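You operate a simulated robot arm through the tools that you are given. There is no shell and no other tool.

You run a simulated robot arm. Do the job below in one go: nothing can be reset, and whatever is moved stays where it is left.

JOB
Seat a new ring on the red adapter and put it back.
Fine: set the ring size to the letter on the adapter; leave the lever on OPEN. Set down upright: what you pick out.

It is judged by the outcome, as a careful person would: the job done as asked, and still so three seconds after it is handed in. It fails if anything else is knocked over, pushed out of place, dropped, spilled or broken.

ROBOT AND FRAMES
A 6-joint arm with a three-finger gripper, fixed in place. Base frame: the origin is at the foot of the arm, x ahead of it, y to its left, z up. Lengths are in cm, angles in rad, forces in N, time in s.
Its first joint turns from -2.897 to 2.897 rad. Payload 4.89 kg.
The TCP is the grasp point between the finger pads, 3 cm short of the fingertips. In the tool frame z runs along the fingers and y along their closing line. Largest opening 16.4 cm; the body of the gripper starts 12.5 cm behind the TCP.
Orientation is that of the tool frame in the base frame, as [roll, pitch, yaw] about the fixed x, y, z axes, in that order (R = Rz(yaw) Ry(pitch) Rx(roll)). With the fingers straight down and closing along the base's y, the tool's x points along the base's -x, its y along +y and its z along -z.

CONTROLS
- The arm moves only by the tool drive_tool. Its arguments are lists of equal length, an entry for each row: "dp": the shift along the tool's x, y, z in cm, a list of three; "delta_rot": the turn, a rotation vector about the tool's x, y, z in rad, a list of three; "hand": the finger opening in cm, from 0 to 16.4. In form: {"dp": [[x, y, z], ...], "delta_rot": [[ax, ay, az], ...], "hand": [hand, ...]}. A call has 1 to 20 rows; each row shifts and turns the commanded pose from where the row before left it, along the tool's axes as they then stand. Each row takes 0.2 s and may step no farther than 5 cm and 0.15 rad from the row before; otherwise, or with a gripper value out of range, the whole call is refused. Where a pose cannot be reached the arm comes as near as it can. A force on the tool above 40 N (or 10 N above the force at the start of the call, whichever is more), or a blocked arm, ends the call early, and 0.2 s more pass. The fingers move at their own pace (about 10.8 cm/s each) and stop on an object; they squeeze with about 29 N. The grip force told is the motor's: it shows also when the fingers shut on nothing. Time passes only in rows, and 0.2 s behind the last, so rows that do not move let the fingers close. The reply holds the time, the measured pose of the TCP, the force on the tool along the base axes, the opening and the grip force, in the units named above and with some noise, with the torque about the TCP (base axes, N m) and any sound that the robot's microphone picked up, and new pictures: "views" is both (left out), scene, wrist or none.
- Cameras (640 x 400 px; columns grow to the right, rows downward): "scene" is fixed at [4.96, 49.99, 138.84]; the picture's right is [-0.41, -0.91, 0.00], its down [-0.35, 0.16, -0.92] and it looks along [0.84, -0.38, -0.38] (base axes); focal length 353 px, centre (320, 200). "wrist" rides on the gripper at [7.6, -0.2, -15.2] in the tool frame; the picture's right is [0.02, 1.00, 0.00], its down [-0.88, 0.02, -0.47] and it looks along [-0.47, 0.01, 0.88] (tool axes); focal length 247 px, centre (320, 200). There is no depth. A picture from a camera that has moved, and an enlarged one, comes with that camera's place and axes in the base frame and with its lens.
- raise_lower(by): slides the trunk up (or, below 0, down) by that many cm; the arm rides with it, the base frame stays. It gives what a move gives, with no picture.
- close_up(camera, box): a new picture of the part [left, top, right, bottom] of that camera's present view, enlarged. The clock stands still meanwhile.
- job_done(): hands the job in; it is judged then, once.

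Nothing tells you positions but the pictures and the camera data. Unless the task says otherwise, let go and move clear before handing in.

The tools are called after "Call:" by a JSON object that holds its "fn" and its "kwargs". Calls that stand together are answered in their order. drive_tool: Moves the arm, as the interface text tells. Its arguments: {"type":"object","properties":{"dp":{"type":"array","items":{"type":"array","items":{"type":"number"}}},"delta_rot":{"type":"array","items":{"type":"array","items":{"type":"number"}}},"hand":{"type":"array","items":{"type":"number"}},"views":{"type":"string","enum":["both","scene","wrist","none"]}},"required":["dp","delta_rot","hand"]} The other tools are called the same way: raise_lower (by) slides the trunk up or down; close_up (camera, box) takes an enlarged picture of a part of a camera's view; job_done () hands the job in.

At the start:

```text
time_s: 0.0
eef_pos: [55.17, 5.98, 118.13]
tcp_rot: [3.141, -0.001, 3.141]
wrist_force: [1.1, 0.5, -0.4]
torque: [-0.01, -0.03, -0.04]
width: 16.4
gripper_force: 0.0
trunk travel left (down, up): [-17.5, 21.5]
```

scene: 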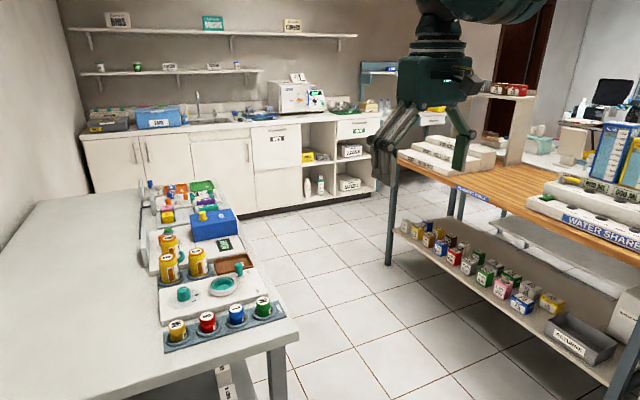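
wrist: 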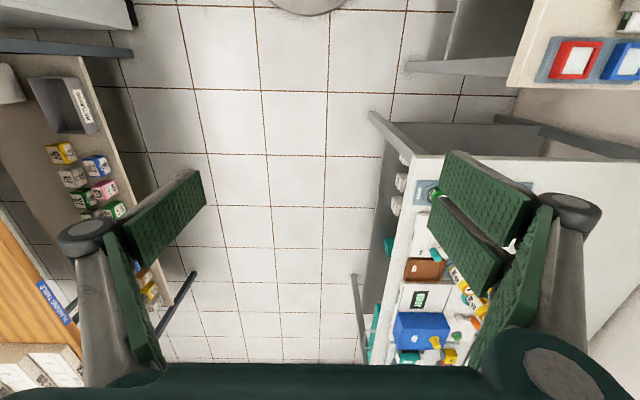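

I see a bench on the left with coloured capped adapters in a rack, a blue device, and other stations; I will look closer before moving anything.

Call:
{"fn": "close_up", "kwargs": {"camera": "scene", "box": [130, 170, 290, 270]}}

Call:
{"fn": "close_up", "kwargs": {"camera": "scene", "box": [130, 260, 290, 360]}}

Call:
{"fn": "close_up", "kwargs": {"camera": "scene", "box": [380, 130, 640, 290]}}

Call:
{"fn": "close_up", "kwargs": {"camera": "scene", "box": [380, 210, 640, 372]}}

Call:
{"fn": "close_up", "kwargs": {"camera": "scene", "box": [60, 0, 380, 200]}}

```text
4.00 times, centred on (210, 220) of scene
camera zoom: at [4.96, 49.99, 138.84], right [-0.41, -0.91, 0.0], down [-0.35, 0.16, -0.92], along [0.84, -0.38, -0.38], focal length 1412 px, centre (760, 120)
```

zoom: 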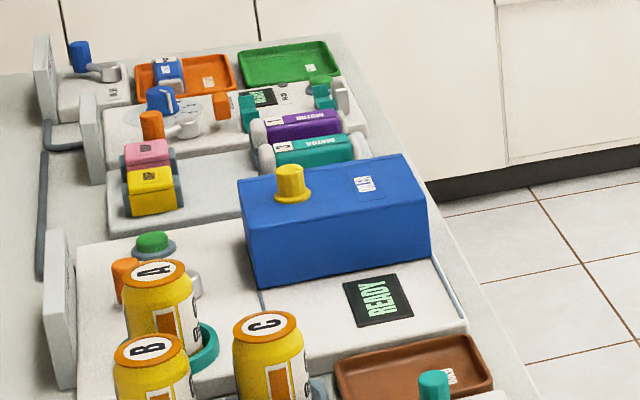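

```text
4.00 times, centred on (210, 310) of scene
camera zoom: at [4.96, 49.99, 138.84], right [-0.41, -0.91, 0.0], down [-0.35, 0.16, -0.92], along [0.84, -0.38, -0.38], focal length 1412 px, centre (760, -240)
```

zoom: 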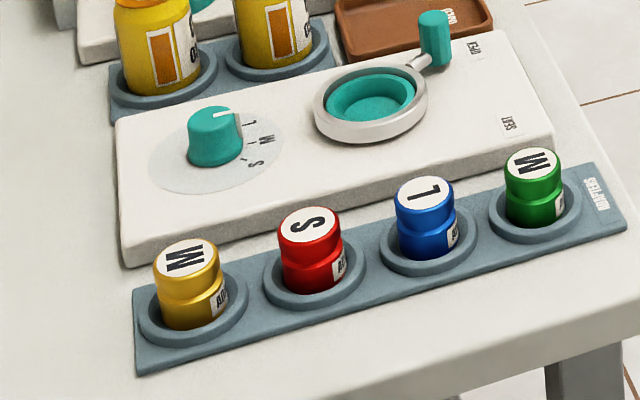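

```text
2.46 times, centred on (510, 210) of scene
camera zoom: at [4.96, 49.99, 138.84], right [-0.41, -0.91, 0.0], down [-0.35, 0.16, -0.92], along [0.84, -0.38, -0.38], focal length 869 px, centre (-148, 175)
```

zoom: 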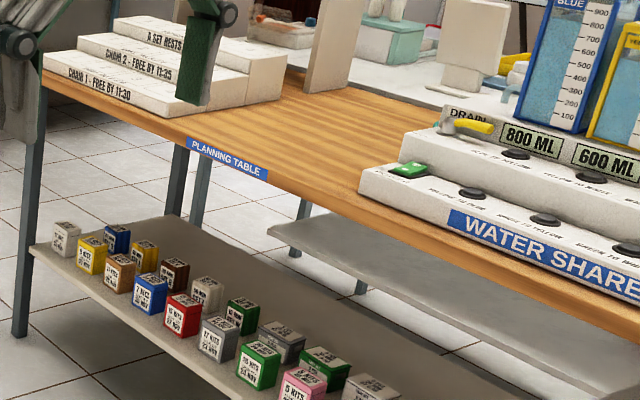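

```text
2.46 times, centred on (510, 291) of scene
camera zoom: at [4.96, 49.99, 138.84], right [-0.41, -0.91, 0.0], down [-0.35, 0.16, -0.92], along [0.84, -0.38, -0.38], focal length 869 px, centre (-148, -24)
```

zoom: 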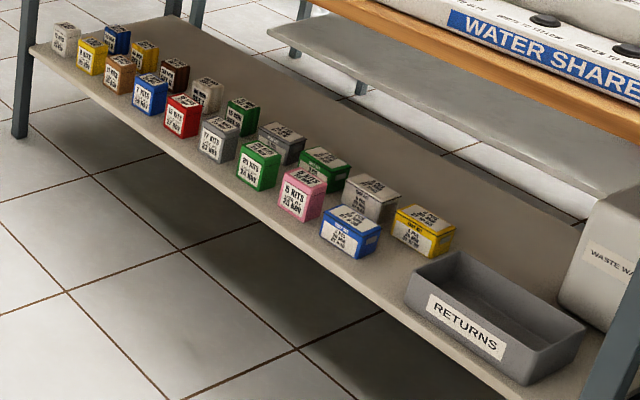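

```text
2.00 times, centred on (220, 100) of scene
camera zoom: at [4.96, 49.99, 138.84], right [-0.41, -0.91, 0.0], down [-0.35, 0.16, -0.92], along [0.84, -0.38, -0.38], focal length 706 px, centre (520, 400)
```

zoom: 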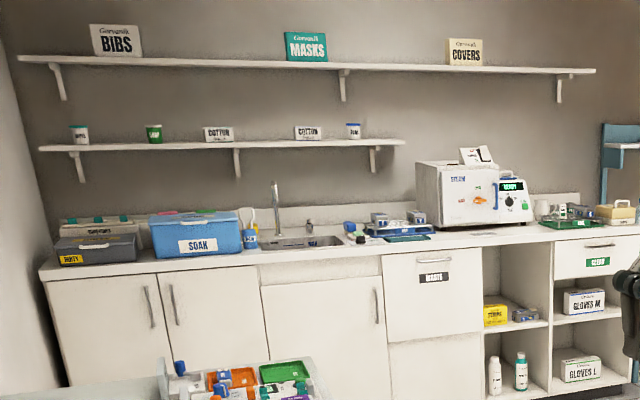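

The ring station is on the left bench: a white block with a teal size dial, a ring nest with lever, and a rack of four adapters (red shows S). I'll bring the wrist camera over it, staying high, to read the labels and measure positions.

Call:
{"fn": "drive_tool", "kwargs": {"dp": [[0, 4, 0], [0, 4, 0], [0, 4, 0], [0, 4, 0], [0, 4, 0], [0, 4, 0]], "delta_rot": [[0, 0, 0], [0, 0, 0], [0, 0, 0], [0, 0, 0], [0, 0, 0], [0, 0, 0]], "hand": [16.4, 16.4, 16.4, 16.4, 16.4, 16.4]}}

```text
time_s: 1.4
eef_pos: [54.96, 30.03, 118.21]
tcp_rot: [-3.141, 0.002, 3.14]
wrist_force: [-1.6, -1.1, 0.2]
torque: [0.23, -0.1, 0.0]
width: 16.42
gripper_force: 0.1
trunk travel left (down, up): [-17.5, 21.5]
camera wrist: at [47.39, 29.9, 133.36], right [-0.02, 1.0, 0.0], down [0.88, 0.02, 0.47], along [0.47, 0.01, -0.88], focal length 247 px, centre (320, 200)
```

scene: 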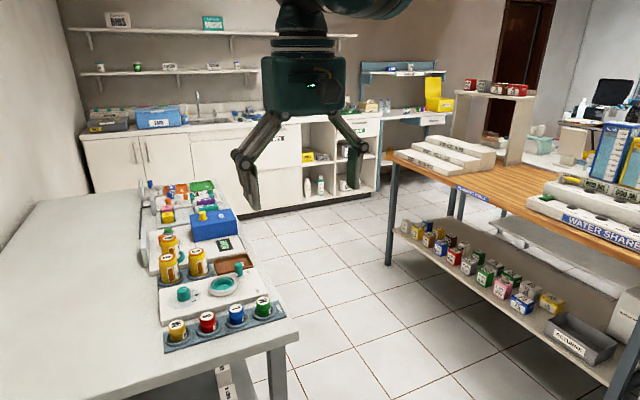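
wrist: 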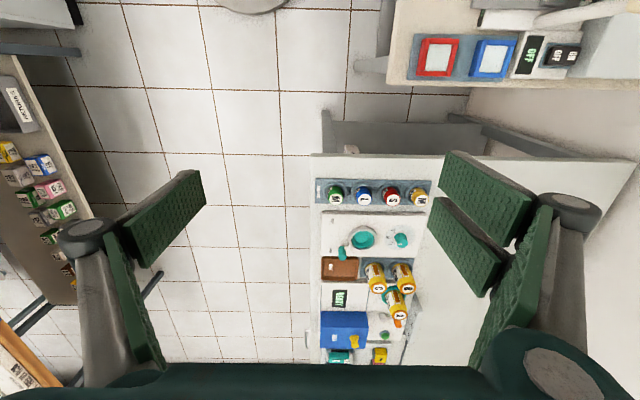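

The station is in both views now. I'll enlarge the wrist view to measure it.

Call:
{"fn": "close_up", "kwargs": {"camera": "wrist", "box": [305, 165, 433, 245]}}

Call:
{"fn": "close_up", "kwargs": {"camera": "wrist", "box": [305, 240, 433, 320]}}

Call:
{"fn": "close_up", "kwargs": {"camera": "scene", "box": [150, 265, 262, 335]}}

Call:
{"fn": "close_up", "kwargs": {"camera": "scene", "box": [240, 265, 304, 305]}}

```text
5.00 times, centred on (369, 205) of wrist
camera zoom: at [47.39, 29.9, 133.36], right [-0.02, 1.0, 0.0], down [0.88, 0.02, 0.47], along [0.47, 0.01, -0.88], focal length 1235 px, centre (75, 175)
```

zoom: 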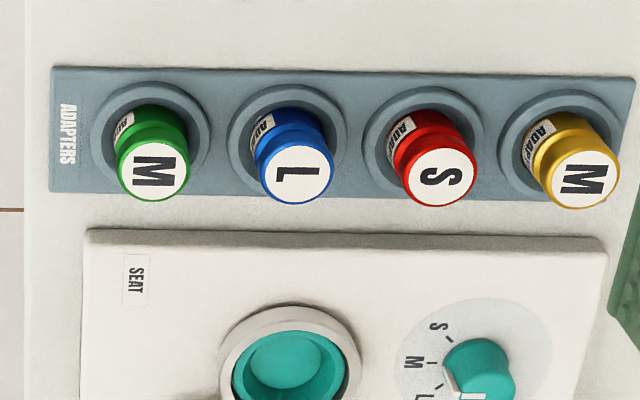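

```text
5.00 times, centred on (369, 280) of wrist
camera zoom: at [47.39, 29.9, 133.36], right [-0.02, 1.0, 0.0], down [0.88, 0.02, 0.47], along [0.47, 0.01, -0.88], focal length 1235 px, centre (75, -200)
```

zoom: 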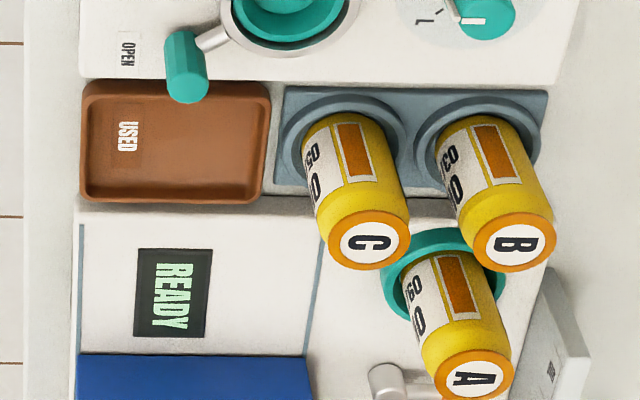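

```text
5.71 times, centred on (206, 300) of scene
camera zoom: at [4.96, 49.99, 138.84], right [-0.41, -0.91, 0.0], down [-0.35, 0.16, -0.92], along [0.84, -0.38, -0.38], focal length 2017 px, centre (971, -371)
```

zoom: 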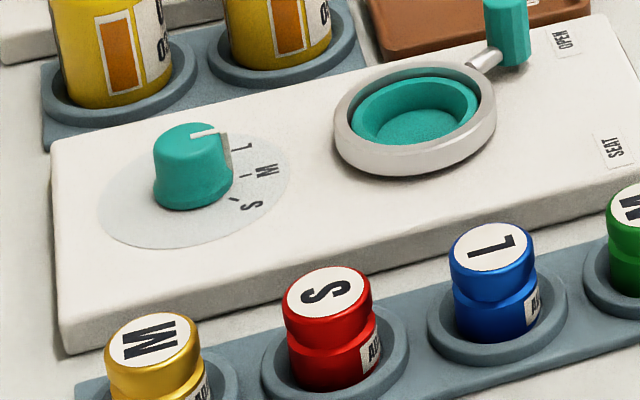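

```text
10.00 times, centred on (272, 285) of scene
camera zoom: at [4.96, 49.99, 138.84], right [-0.41, -0.91, 0.0], down [-0.35, 0.16, -0.92], along [0.84, -0.38, -0.38], focal length 3530 px, centre (800, -650)
```

zoom: 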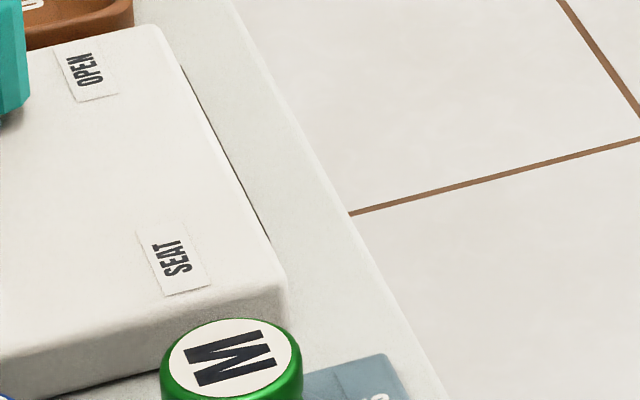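

I located the red adapter's top near (73.8, 47.2, 83.3), the nest near (84.4, 41.5), and the dial near (82, 50), currently pointing at L. I'll move in above the station for a closer look.

Call:
{"fn": "drive_tool", "kwargs": {"dp": [[-3.5, 2, 0], [-3.5, 2, 0], [-3.5, 2, 0], [-3.5, 2, 0], [-3.5, 2, 2], [-3.5, 2, 3], [0, 0, 3]], "delta_rot": [[0, 0, 0], [0, 0, 0], [0, 0, 0], [0, 0, 0], [0, 0, 0], [0, 0, 0], [0, 0, 0]], "hand": [16.4, 16.4, 16.4, 16.4, 16.4, 16.4, 16.4]}}

```text
refused: row 6 steps farther than a row can; nothing moved
```

Call:
{"fn": "drive_tool", "kwargs": {"dp": [[-3.5, 2, 0], [-3.5, 2, 0], [-3.5, 2, 0], [-3.5, 2, 0], [-3.5, 2, 2], [-3.5, 2, 2], [0, 0, 3]], "delta_rot": [[0, 0, 0], [0, 0, 0], [0, 0, 0], [0, 0, 0], [0, 0, 0], [0, 0, 0], [0, 0, 0]], "hand": [16.4, 16.4, 16.4, 16.4, 16.4, 16.4, 16.4]}}

```text
time_s: 3.0
eef_pos: [76.04, 42.25, 111.09]
tcp_rot: [3.14, -0.002, -3.141]
wrist_force: [0.2, 0.0, -0.3]
torque: [0.02, 0.02, 0.01]
width: 16.37
gripper_force: 0.0
trunk travel left (down, up): [-17.5, 21.5]
camera wrist: at [68.56, 42.18, 126.27], right [-0.02, 1.0, 0.0], down [0.88, 0.02, 0.47], along [0.47, 0.01, -0.88], focal length 247 px, centre (320, 200)
```

scene: 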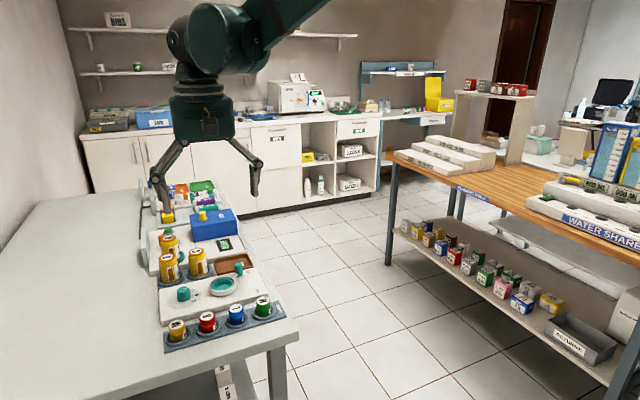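
wrist: 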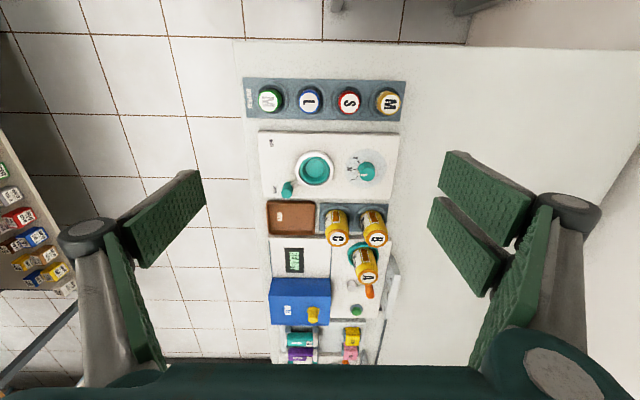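

Call:
{"fn": "close_up", "kwargs": {"camera": "wrist", "box": [240, 70, 416, 180]}}

Call:
{"fn": "close_up", "kwargs": {"camera": "wrist", "box": [250, 125, 410, 225]}}

Call:
{"fn": "close_up", "kwargs": {"camera": "wrist", "box": [250, 225, 410, 325]}}

```text
3.64 times, centred on (328, 125) of wrist
camera zoom: at [68.56, 42.18, 126.27], right [-0.02, 1.0, 0.0], down [0.88, 0.02, 0.47], along [0.47, 0.01, -0.88], focal length 898 px, centre (291, 473)
```

zoom: 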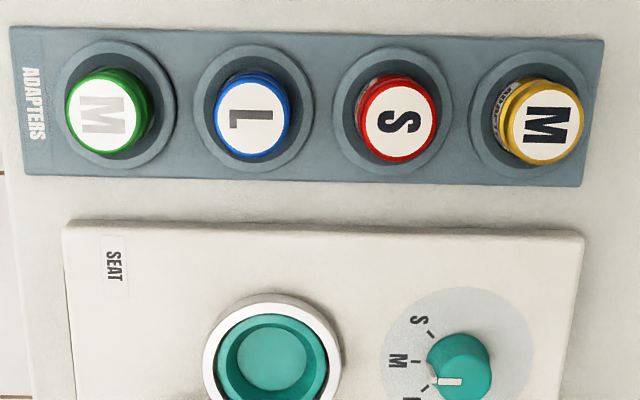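

```text
4.00 times, centred on (330, 175) of wrist
camera zoom: at [68.56, 42.18, 126.27], right [-0.02, 1.0, 0.0], down [0.88, 0.02, 0.47], along [0.47, 0.01, -0.88], focal length 988 px, centre (280, 300)
```

zoom: 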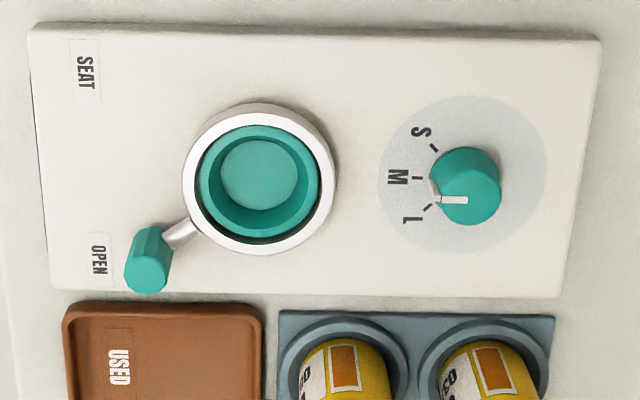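

```text
4.00 times, centred on (330, 275) of wrist
camera zoom: at [68.56, 42.18, 126.27], right [-0.02, 1.0, 0.0], down [0.88, 0.02, 0.47], along [0.47, 0.01, -0.88], focal length 988 px, centre (280, -100)
```

zoom: 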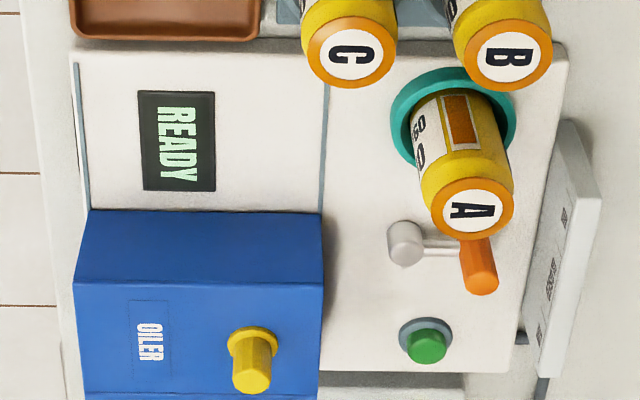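

The view is clearer: dial pointer is around M/L and needs to go to S. I'll zoom on the dial and the lever for exact angles.

Call:
{"fn": "close_up", "kwargs": {"camera": "wrist", "box": [342, 145, 390, 175]}}

Call:
{"fn": "close_up", "kwargs": {"camera": "scene", "box": [164, 279, 212, 309]}}

Call:
{"fn": "close_up", "kwargs": {"camera": "wrist", "box": [276, 145, 340, 205]}}

Call:
{"fn": "close_up", "kwargs": {"camera": "scene", "box": [204, 260, 268, 300]}}

Call:
{"fn": "close_up", "kwargs": {"camera": "scene", "box": [192, 305, 224, 339]}}

```text
13.33 times, centred on (366, 160) of wrist
camera zoom: at [68.56, 42.18, 126.27], right [-0.02, 1.0, 0.0], down [0.88, 0.02, 0.47], along [0.47, 0.01, -0.88], focal length 3293 px, centre (-293, 733)
```

zoom: 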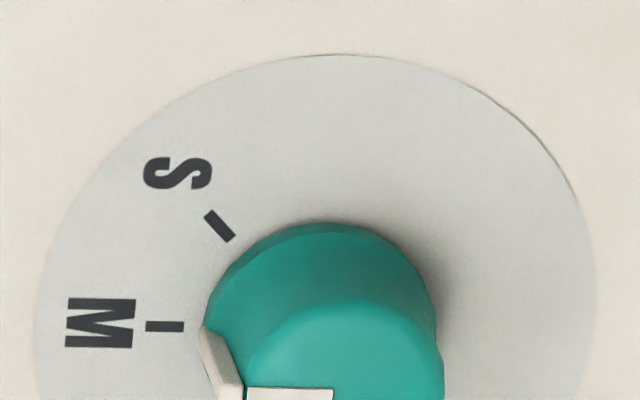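

```text
13.33 times, centred on (188, 294) of scene
camera zoom: at [4.96, 49.99, 138.84], right [-0.41, -0.91, 0.0], down [-0.35, 0.16, -0.92], along [0.84, -0.38, -0.38], focal length 4706 px, centre (2080, -1053)
```

zoom: 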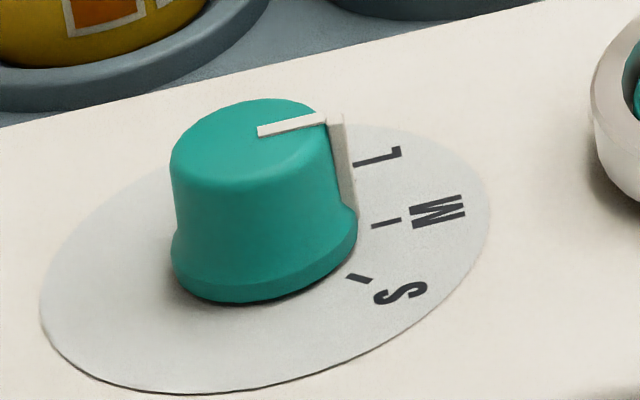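

```text
6.67 times, centred on (308, 175) of wrist
camera zoom: at [68.56, 42.18, 126.27], right [-0.02, 1.0, 0.0], down [0.88, 0.02, 0.47], along [0.47, 0.01, -0.88], focal length 1646 px, centre (400, 367)
```

zoom: 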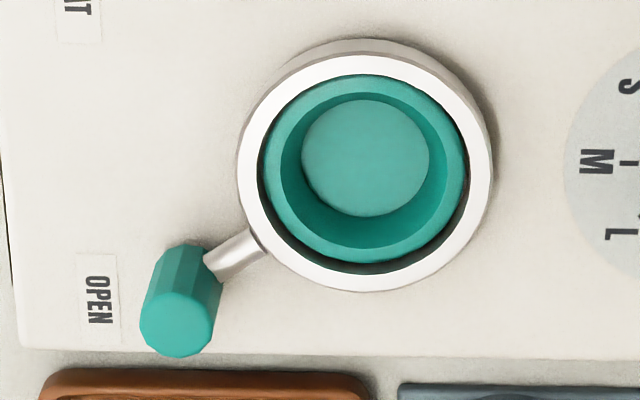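

```text
10.00 times, centred on (236, 280) of scene
camera zoom: at [4.96, 49.99, 138.84], right [-0.41, -0.91, 0.0], down [-0.35, 0.16, -0.92], along [0.84, -0.38, -0.38], focal length 3530 px, centre (1160, -600)
```

zoom: 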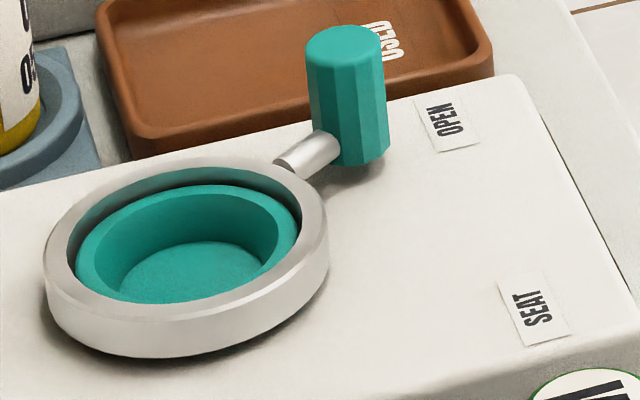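

```text
11.76 times, centred on (208, 322) of scene
camera zoom: at [4.96, 49.99, 138.84], right [-0.41, -0.91, 0.0], down [-0.35, 0.16, -0.92], along [0.84, -0.38, -0.38], focal length 4152 px, centre (1638, -1235)
```

zoom: 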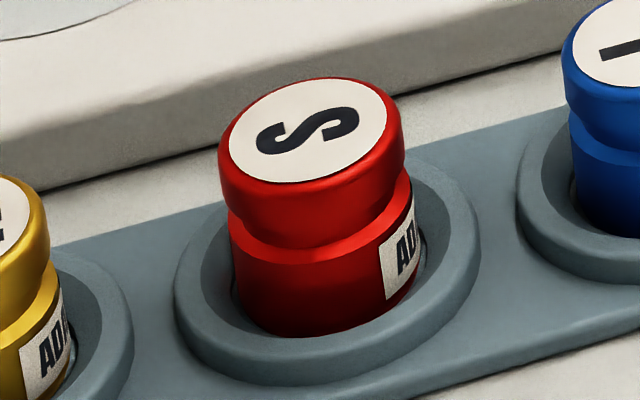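

The dial currently points to M (pointer straight toward −y), with S about 45° clockwise of it seen from above; its centre is near (85.4, 51.3), knob top near z 84.4. Lever handle is at (89, 36.5) on OPEN. I'll go above the dial first and check reach.

Call:
{"fn": "drive_tool", "kwargs": {"dp": [[-2.5, 2.5, 0], [-2.5, 2.5, 0], [-2.4, 2.5, 2], [-2, 1.5, 3], [0, 0, 4]], "delta_rot": [[0, 0, 0], [0, 0, 0], [0, 0, 0], [0, 0, 0], [0, 0, 0]], "hand": [14, 11, 9, 7, 7]}}

```text
time_s: 4.2
eef_pos: [85.54, 51.06, 101.96]
tcp_rot: [3.141, 0.0, 3.141]
wrist_force: [-0.2, -1.1, -0.1]
torque: [0.0, -0.04, 0.01]
width: 6.99
gripper_force: 0.1
trunk travel left (down, up): [-17.5, 21.5]
camera wrist: at [77.89, 50.84, 117.11], right [-0.02, 1.0, 0.0], down [0.88, 0.02, 0.47], along [0.47, 0.01, -0.88], focal length 247 px, centre (320, 200)
```

scene: 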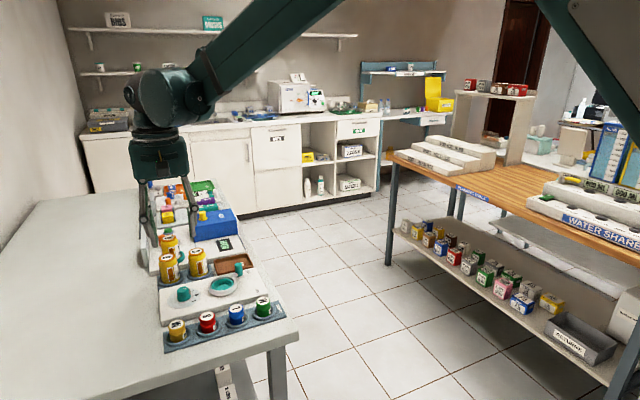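
wrist: 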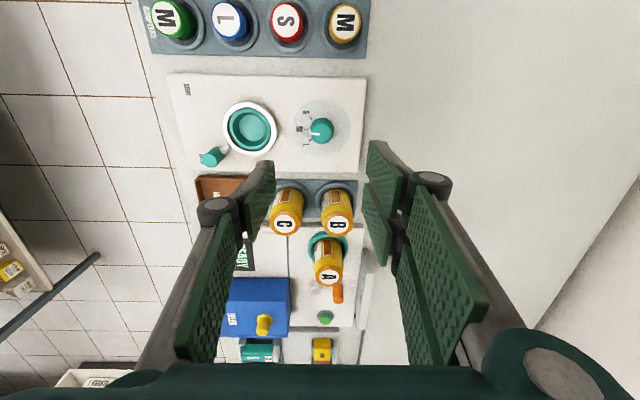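

The arm reaches over the dial. I'll refine the dial's, nest's and adapters' positions from this nearer view.

Call:
{"fn": "close_up", "kwargs": {"camera": "wrist", "box": [280, 90, 360, 150]}}

Call:
{"fn": "close_up", "kwargs": {"camera": "wrist", "box": [190, 85, 286, 175]}}

Call:
{"fn": "close_up", "kwargs": {"camera": "wrist", "box": [140, 0, 370, 60]}}

```text
6.67 times, centred on (320, 120) of wrist
camera zoom: at [77.89, 50.84, 117.11], right [-0.02, 1.0, 0.0], down [0.88, 0.02, 0.47], along [0.47, 0.01, -0.88], focal length 1646 px, centre (320, 733)
```

zoom: 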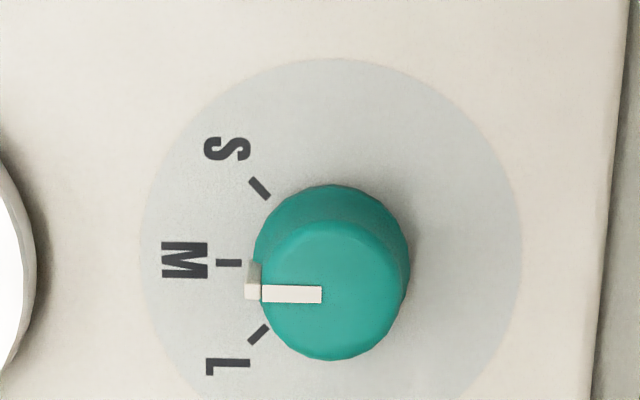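

```text
4.44 times, centred on (238, 130) of wrist
camera zoom: at [77.89, 50.84, 117.11], right [-0.02, 1.0, 0.0], down [0.88, 0.02, 0.47], along [0.47, 0.01, -0.88], focal length 1098 px, centre (684, 511)
```

zoom: 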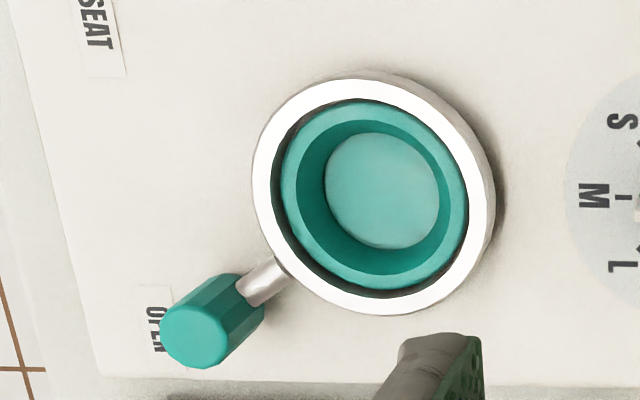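

```text
2.78 times, centred on (255, 30) of wrist
camera zoom: at [77.89, 50.84, 117.11], right [-0.02, 1.0, 0.0], down [0.88, 0.02, 0.47], along [0.47, 0.01, -0.88], focal length 687 px, centre (501, 673)
```

zoom: 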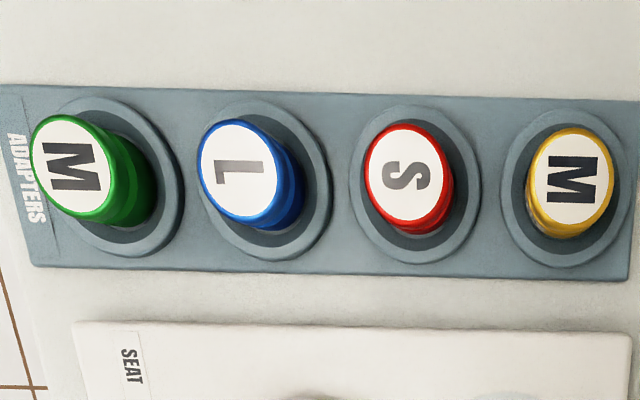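

The dial is confirmed at M, with S and L at ±45°, centre (85.46, 51.26). I'll turn the gripper 45° counter-clockwise so the pads avoid the pointer, and come down partway over the knob.

Call:
{"fn": "drive_tool", "kwargs": {"dp": [[0, 0.1, 1.3], [0, 0.1, 1.3], [0, 0, 1.3], [0, 0, 1.3], [0, 0, 1.3], [0, 0, 1.3], [0, 0, 0]], "delta_rot": [[0, 0, -0.131], [0, 0, -0.131], [0, 0, -0.131], [0, 0, -0.131], [0, 0, -0.131], [0, 0, -0.131], [0, 0, 0]], "hand": [6, 6, 6, 6, 6, 6, 6]}}

```text
time_s: 5.8
eef_pos: [85.52, 51.19, 94.29]
tcp_rot: [3.141, 0.001, -2.354]
wrist_force: [1.0, -1.4, -0.2]
torque: [-0.03, 0.01, 0.0]
width: 6.04
gripper_force: 0.1
trunk travel left (down, up): [-17.5, 21.5]
camera wrist: at [80.29, 45.74, 109.53], right [-0.72, 0.69, 0.0], down [0.61, 0.64, 0.47], along [0.33, 0.34, -0.88], focal length 247 px, centre (320, 200)
```

scene: 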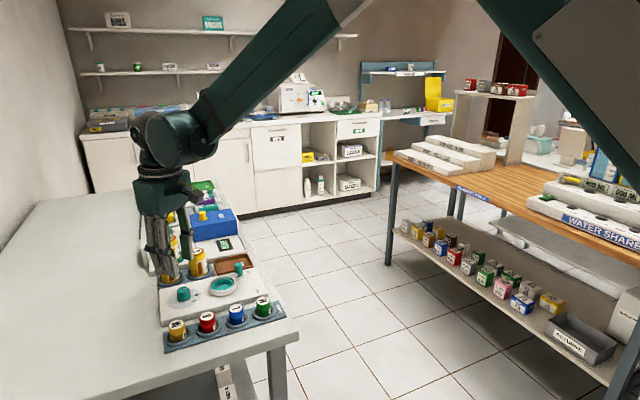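
wrist: 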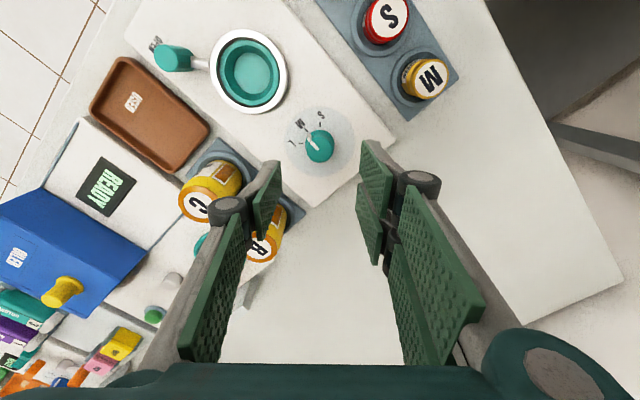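

Gripper is lined up over the knob. I'll descend to grip it, in small steps.

Call:
{"fn": "drive_tool", "kwargs": {"dp": [[0, 0, 2], [0, 0, 2], [0, 0, 2], [0, 0, 1.3], [0, 0, 0.7], [0, 0, 0.6], [0, 0, 0]], "delta_rot": [[0, 0, 0], [0, 0, 0], [0, 0, 0], [0, 0, 0], [0, 0, 0], [0, 0, 0], [0, 0, 0]], "hand": [6, 6, 6, 6, 6, 6, 6]}}

```text
time_s: 7.4
eef_pos: [85.61, 51.18, 85.64]
tcp_rot: [3.141, 0.001, -2.356]
wrist_force: [-0.6, 0.7, 0.6]
torque: [-0.01, -0.02, 0.0]
width: 6.02
gripper_force: 0.2
trunk travel left (down, up): [-17.5, 21.5]
camera wrist: at [80.33, 45.69, 100.82], right [-0.72, 0.69, 0.0], down [0.61, 0.64, 0.47], along [0.33, 0.34, -0.88], focal length 247 px, centre (320, 200)
```

scene: 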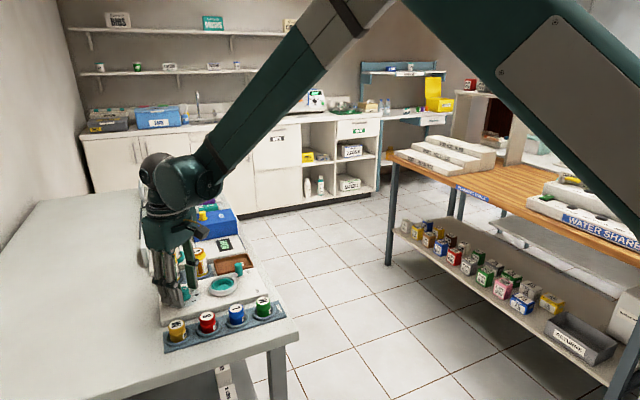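
wrist: 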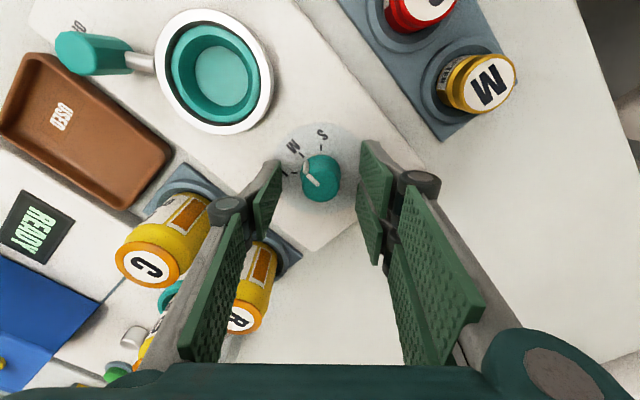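

Knob is centred between the pads. Closing on it now, without moving.

Call:
{"fn": "drive_tool", "kwargs": {"dp": [[0, 0, 0], [0, 0, 0], [0, 0, 0], [0, 0, 0]], "delta_rot": [[0, 0, 0], [0, 0, 0], [0, 0, 0], [0, 0, 0]], "hand": [4, 2, 2, 2], "views": "wrist"}}

```text
time_s: 8.4
eef_pos: [85.62, 51.08, 85.72]
tcp_rot: [-3.141, 0.0, -2.356]
wrist_force: [-6.5, 1.6, -3.8]
torque: [0.04, 0.2, 0.03]
width: 2.78
gripper_force: 44.5
trunk travel left (down, up): [-17.5, 21.5]
camera wrist: at [80.31, 45.71, 100.83], right [-0.72, 0.69, 0.0], down [0.61, 0.64, 0.47], along [0.33, 0.34, -0.88], focal length 247 px, centre (320, 200)
```

wrist: 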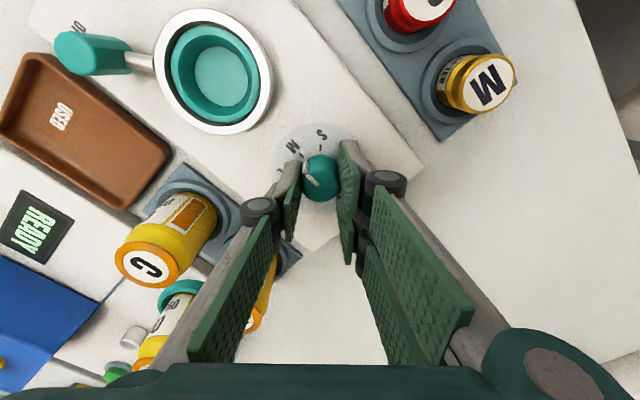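

Knob is gripped (2.8 cm). Turning it 45° clockwise toward S.

Call:
{"fn": "drive_tool", "kwargs": {"dp": [[0, 0, 0], [0, 0, 0], [0, 0, 0], [0, 0, 0], [0, 0, 0], [0, 0, 0], [0, 0, 0]], "delta_rot": [[0, 0, 0.131], [0, 0, 0.131], [0, 0, 0.131], [0, 0, 0.131], [0, 0, 0.131], [0, 0, 0.131], [0, 0, 0]], "hand": [2, 2, 2, 2, 2, 2, 2], "views": "wrist"}}

Call:
{"fn": "close_up", "kwargs": {"camera": "wrist", "box": [260, 120, 388, 220]}}

```text
time_s: 10.0
eef_pos: [85.6, 51.07, 85.64]
tcp_rot: [-3.141, 0.0, 3.141]
wrist_force: [-13.8, -12.0, -18.1]
torque: [-0.44, 0.87, 0.02]
width: 2.77
gripper_force: 45.1
trunk travel left (down, up): [-17.5, 21.5]
camera wrist: at [77.95, 51.08, 100.84], right [-0.02, 1.0, 0.0], down [0.88, 0.02, 0.47], along [0.47, 0.01, -0.88], focal length 247 px, centre (320, 200)
```

wrist: 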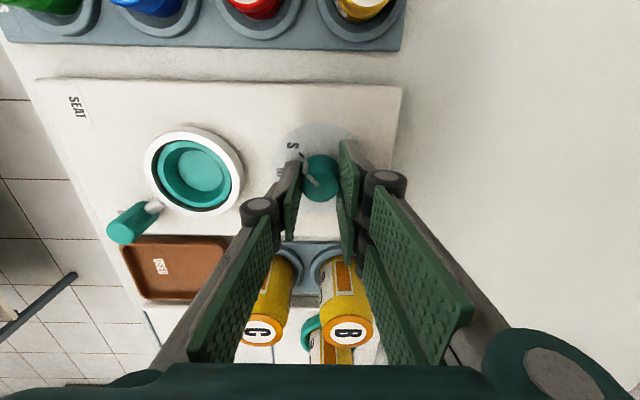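

```text
4.00 times, centred on (324, 170) of wrist
camera zoom: at [77.95, 51.08, 100.84], right [-0.02, 1.0, 0.0], down [0.88, 0.02, 0.47], along [0.47, 0.01, -0.88], focal length 988 px, centre (304, 320)
```

zoom: 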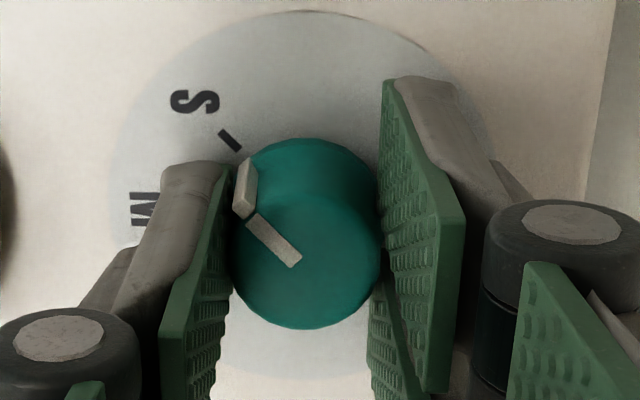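

The pointer now lines up with S. I'll open the fingers and lift clear to check it.

Call:
{"fn": "drive_tool", "kwargs": {"dp": [[0, 0, 0], [0, 0, 0], [0, 0, 0], [0, 0, -2], [0, 0, -3], [0, 0, -4], [0, 0, -4]], "delta_rot": [[0, 0, 0], [0, 0, 0], [0, 0, 0], [0, 0, 0], [0, 0, 0], [0, 0, 0], [0, 0, 0]], "hand": [4, 6, 6, 6, 6, 6, 6], "views": "wrist"}}

Call:
{"fn": "close_up", "kwargs": {"camera": "wrist", "box": [270, 90, 370, 160]}}

Call:
{"fn": "close_up", "kwargs": {"camera": "scene", "box": [164, 279, 212, 309]}}

```text
time_s: 11.6
eef_pos: [85.58, 51.33, 98.49]
tcp_rot: [3.141, -0.001, -3.141]
wrist_force: [0.9, 1.0, -0.7]
torque: [-0.07, 0.09, -0.03]
width: 6.01
gripper_force: 0.1
trunk travel left (down, up): [-17.5, 21.5]
camera wrist: at [77.99, 51.22, 113.65], right [-0.02, 1.0, 0.0], down [0.88, 0.02, 0.47], along [0.47, 0.01, -0.88], focal length 247 px, centre (320, 200)
```

wrist: 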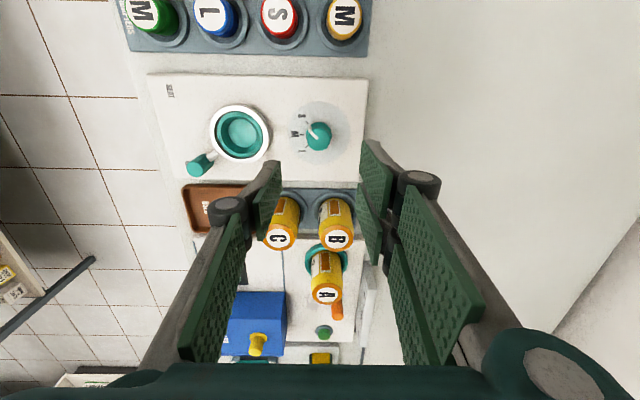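

```text
5.71 times, centred on (320, 125) of wrist
camera zoom: at [77.99, 51.22, 113.65], right [-0.02, 1.0, 0.0], down [0.88, 0.02, 0.47], along [0.47, 0.01, -0.88], focal length 1411 px, centre (320, 629)
```

zoom: 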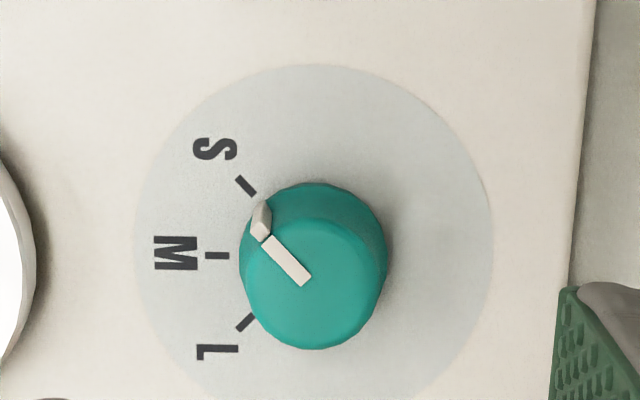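

```text
13.33 times, centred on (188, 294) of scene
camera zoom: at [4.96, 49.99, 138.84], right [-0.41, -0.91, 0.0], down [-0.35, 0.16, -0.92], along [0.84, -0.38, -0.38], focal length 4706 px, centre (2080, -1053)
```

zoom: 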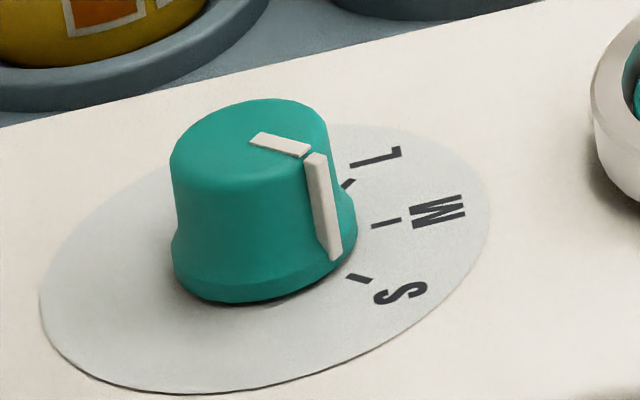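

The dial now reads S. Next I move above the red adapter to measure it.

Call:
{"fn": "drive_tool", "kwargs": {"dp": [[4, -1.4, 0], [4, -1.4, 0], [3.8, -1.3, 0], [0, 0, 0]], "delta_rot": [[0, 0, 0], [0, 0, 0], [0, 0, 0], [0, 0, 0]], "hand": [6, 6, 6, 6]}}

Call:
{"fn": "close_up", "kwargs": {"camera": "wrist", "box": [240, 90, 400, 190]}}

Call:
{"fn": "close_up", "kwargs": {"camera": "scene", "box": [160, 285, 288, 365]}}

```text
time_s: 12.6
eef_pos: [73.73, 47.24, 98.76]
tcp_rot: [3.141, 0.0, -3.141]
wrist_force: [-0.3, -0.1, 1.1]
torque: [0.06, -0.07, 0.04]
width: 6.02
gripper_force: 0.1
trunk travel left (down, up): [-17.5, 21.5]
camera wrist: at [66.11, 47.07, 113.79], right [-0.02, 1.0, 0.0], down [0.88, 0.02, 0.47], along [0.47, 0.01, -0.88], focal length 247 px, centre (320, 200)
```

scene: 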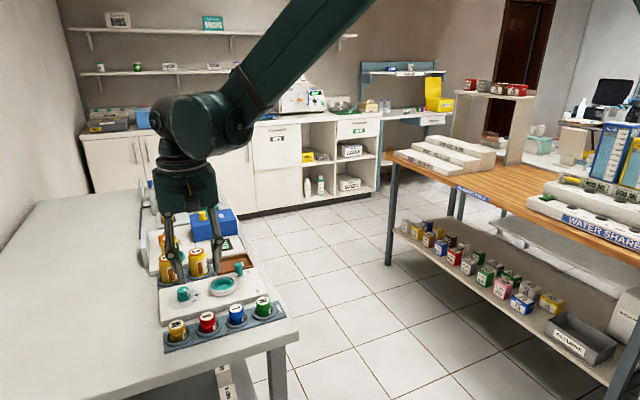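
wrist: 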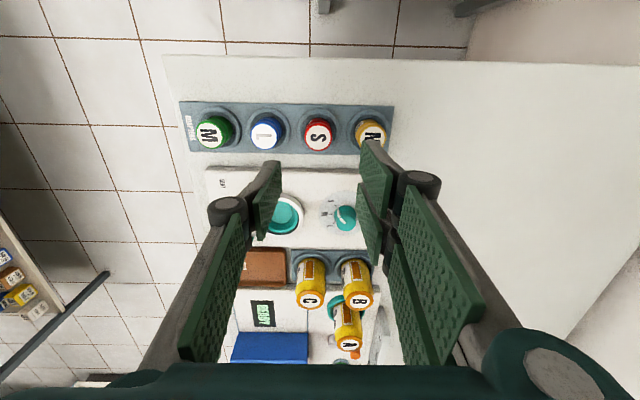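

```text
4.00 times, centred on (320, 140) of wrist
camera zoom: at [66.11, 47.07, 113.79], right [-0.02, 1.0, 0.0], down [0.88, 0.02, 0.47], along [0.47, 0.01, -0.88], focal length 988 px, centre (320, 440)
```

zoom: 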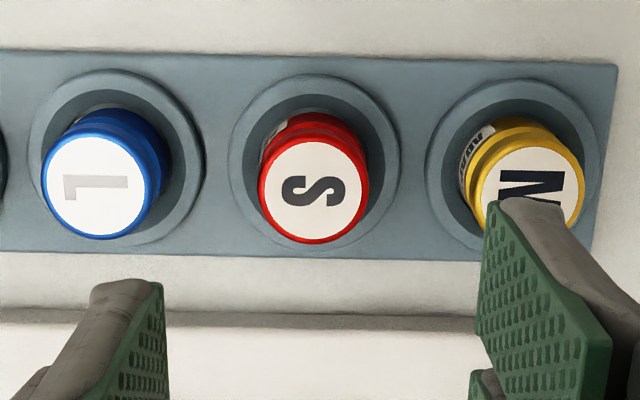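

```text
5.00 times, centred on (224, 325) of scene
camera zoom: at [4.96, 49.99, 138.84], right [-0.41, -0.91, 0.0], down [-0.35, 0.16, -0.92], along [0.84, -0.38, -0.38], focal length 1765 px, centre (800, -425)
```

zoom: 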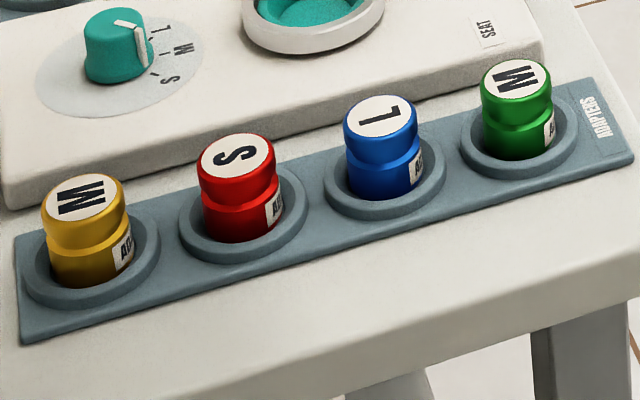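

Red adapter top is at about (73.35, 47.05, 84.0), 3.3 cm across. To keep the gripper's knuckles clear of the neighbouring adapters I'll rotate 90° so the fingers close along x, then look again.

Call:
{"fn": "drive_tool", "kwargs": {"dp": [[0.38, -0.19, 0], [0, 0, 0], [0, 0, 0], [0, 0, 0], [0, 0, 0], [0, 0, 0], [0, 0, 0], [0, 0, 0], [0, 0, 0], [0, 0, 0], [0, 0, 0], [0, 0, 0], [0, 0, 0]], "delta_rot": [[0, 0, -0.1309], [0, 0, -0.1309], [0, 0, -0.1309], [0, 0, -0.1309], [0, 0, -0.1309], [0, 0, -0.1309], [0, 0, -0.1309], [0, 0, -0.1309], [0, 0, -0.1309], [0, 0, -0.1309], [0, 0, -0.1309], [0, 0, -0.1309], [0, 0, 0]], "hand": [6, 6, 6, 6, 6, 6, 6, 6, 6, 6, 6, 6, 6]}}

Call:
{"fn": "close_up", "kwargs": {"camera": "wrist", "box": [240, 90, 400, 190]}}

```text
time_s: 15.4
eef_pos: [73.32, 46.91, 98.69]
tcp_rot: [3.141, -0.001, -1.572]
wrist_force: [0.9, 0.3, -0.9]
torque: [0.0, 0.0, -0.03]
width: 6.01
gripper_force: 0.0
trunk travel left (down, up): [-17.5, 21.5]
camera wrist: at [73.59, 39.34, 113.88], right [-1.0, -0.02, 0.0], down [-0.02, 0.88, 0.47], along [-0.01, 0.47, -0.88], focal length 247 px, centre (320, 200)
```

scene: 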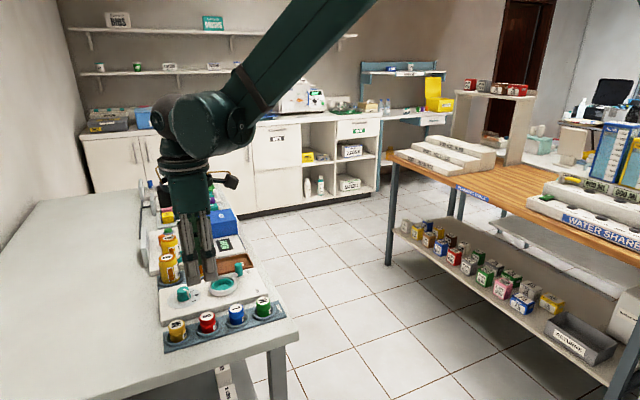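
wrist: 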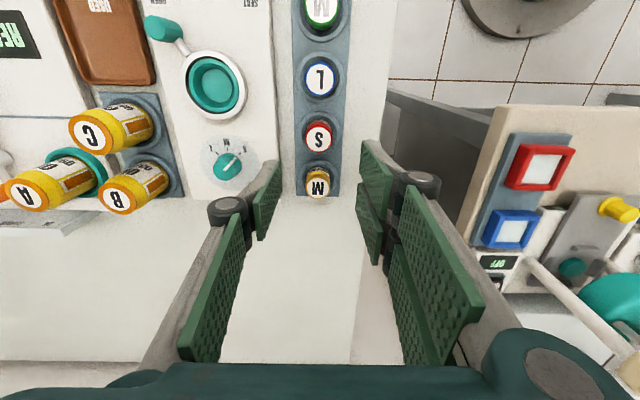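

```text
4.00 times, centred on (320, 140) of wrist
camera zoom: at [73.59, 39.34, 113.88], right [-1.0, -0.02, 0.0], down [-0.02, 0.88, 0.47], along [-0.01, 0.47, -0.88], focal length 988 px, centre (320, 440)
```

zoom: 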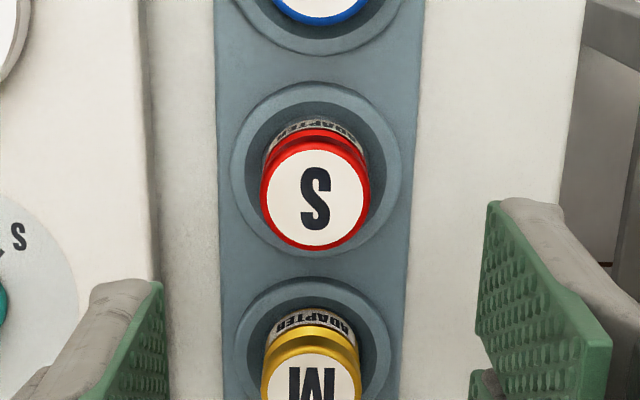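

Fingers are aligned to close along x over red, with free space on both sides. Descending to grip height.

Call:
{"fn": "drive_tool", "kwargs": {"dp": [[0, -0.16, 3], [0, 0, 3], [0, 0, 3], [0, 0, 2.5], [0, 0, 1.5], [0, 0, 0]], "delta_rot": [[0, 0, 0], [0, 0, 0], [0, 0, 0], [0, 0, 0], [0, 0, 0], [0, 0, 0]], "hand": [6, 6, 6, 6, 6, 6]}}

Call:
{"fn": "close_up", "kwargs": {"camera": "scene", "box": [160, 275, 256, 335]}}

```text
time_s: 16.8
eef_pos: [73.42, 46.85, 85.65]
tcp_rot: [-3.141, -0.001, -1.571]
wrist_force: [0.1, -0.1, 0.0]
torque: [-0.01, 0.0, 0.01]
width: 6.01
gripper_force: 0.1
trunk travel left (down, up): [-17.5, 21.5]
camera wrist: at [73.66, 39.28, 100.92], right [-1.0, -0.02, 0.0], down [-0.02, 0.88, 0.47], along [-0.01, 0.47, -0.88], focal length 247 px, centre (320, 200)
```

scene: 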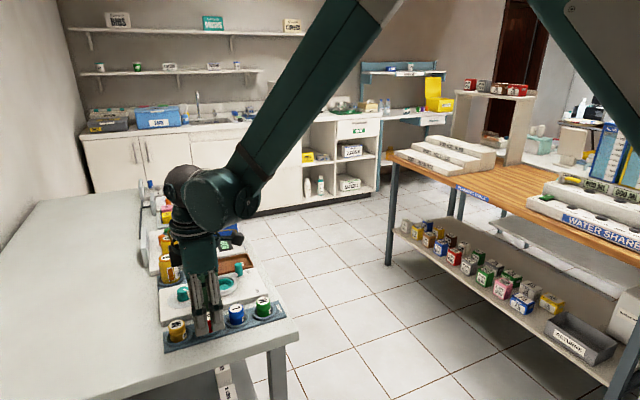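
wrist: 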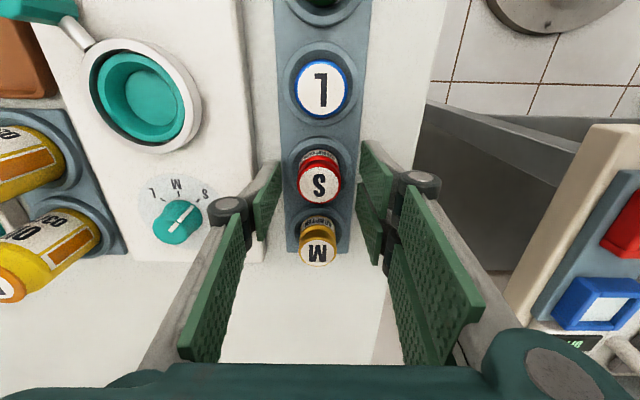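

```text
6.67 times, centred on (208, 305) of scene
camera zoom: at [4.96, 49.99, 138.84], right [-0.41, -0.91, 0.0], down [-0.35, 0.16, -0.92], along [0.84, -0.38, -0.38], focal length 2353 px, centre (1067, -500)
```

zoom: 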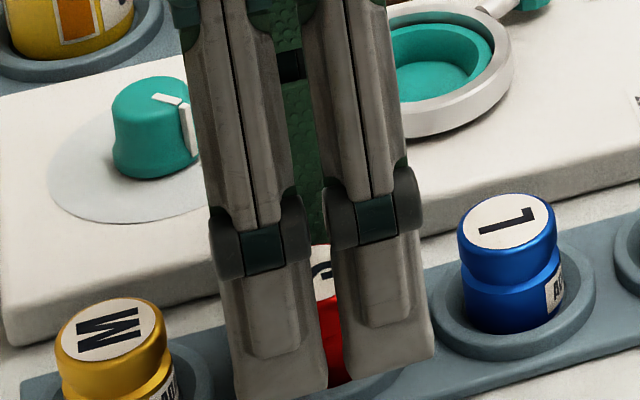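

The adapter is centred between the fingers. I'll lower slightly so the tips are about 2.2 cm below its top, and close.

Call:
{"fn": "drive_tool", "kwargs": {"dp": [[0, 0, 0.5], [0, 0, 0.35], [0, 0, 0], [0, 0, 0], [0, 0, 0], [0, 0, 0]], "delta_rot": [[0, 0, 0], [0, 0, 0], [0, 0, 0], [0, 0, 0], [0, 0, 0], [0, 0, 0]], "hand": [6, 6, 4.2, 3, 2.5, 2.5]}}

Call:
{"fn": "close_up", "kwargs": {"camera": "scene", "box": [160, 275, 256, 335]}}

```text
time_s: 18.2
eef_pos: [73.37, 46.79, 84.93]
tcp_rot: [-3.142, -0.002, -1.571]
wrist_force: [-1.0, 0.3, 1.4]
torque: [0.04, 0.04, -0.02]
width: 3.21
gripper_force: 29.2
trunk travel left (down, up): [-17.5, 21.5]
camera wrist: at [73.63, 39.28, 100.12], right [-1.0, -0.02, 0.0], down [-0.02, 0.88, 0.47], along [-0.01, 0.47, -0.88], focal length 247 px, centre (320, 200)
```

scene: 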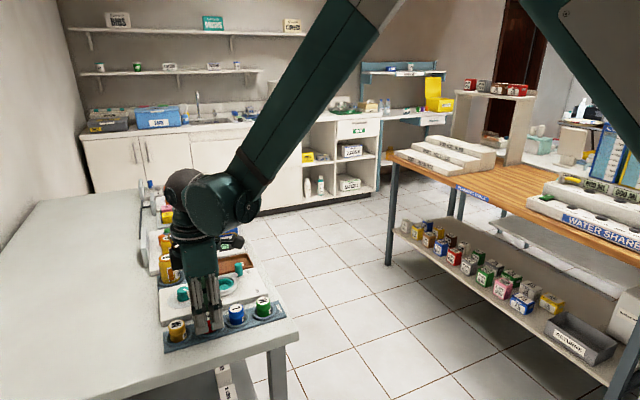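
wrist: 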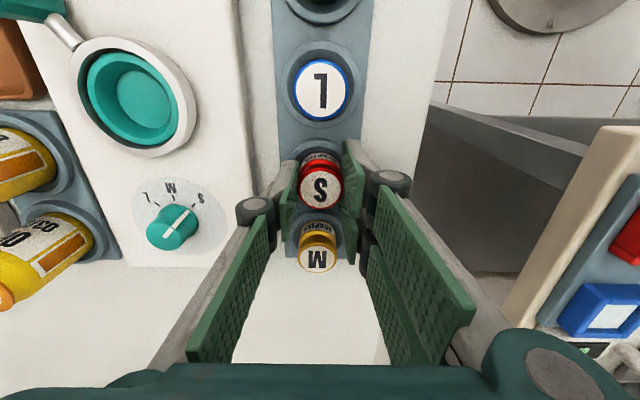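

```text
6.67 times, centred on (208, 305) of scene
camera zoom: at [4.96, 49.99, 138.84], right [-0.41, -0.91, 0.0], down [-0.35, 0.16, -0.92], along [0.84, -0.38, -0.38], focal length 2353 px, centre (1067, -500)
```

zoom: 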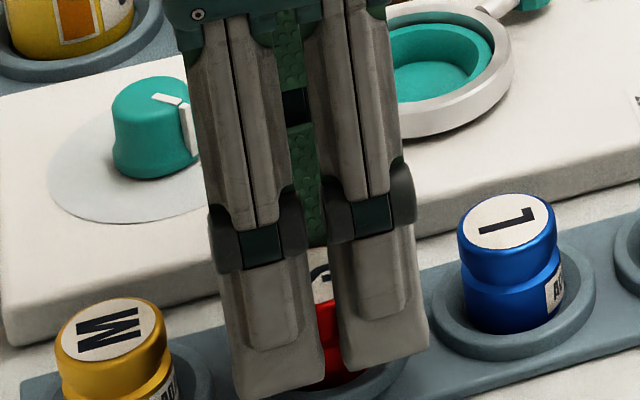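

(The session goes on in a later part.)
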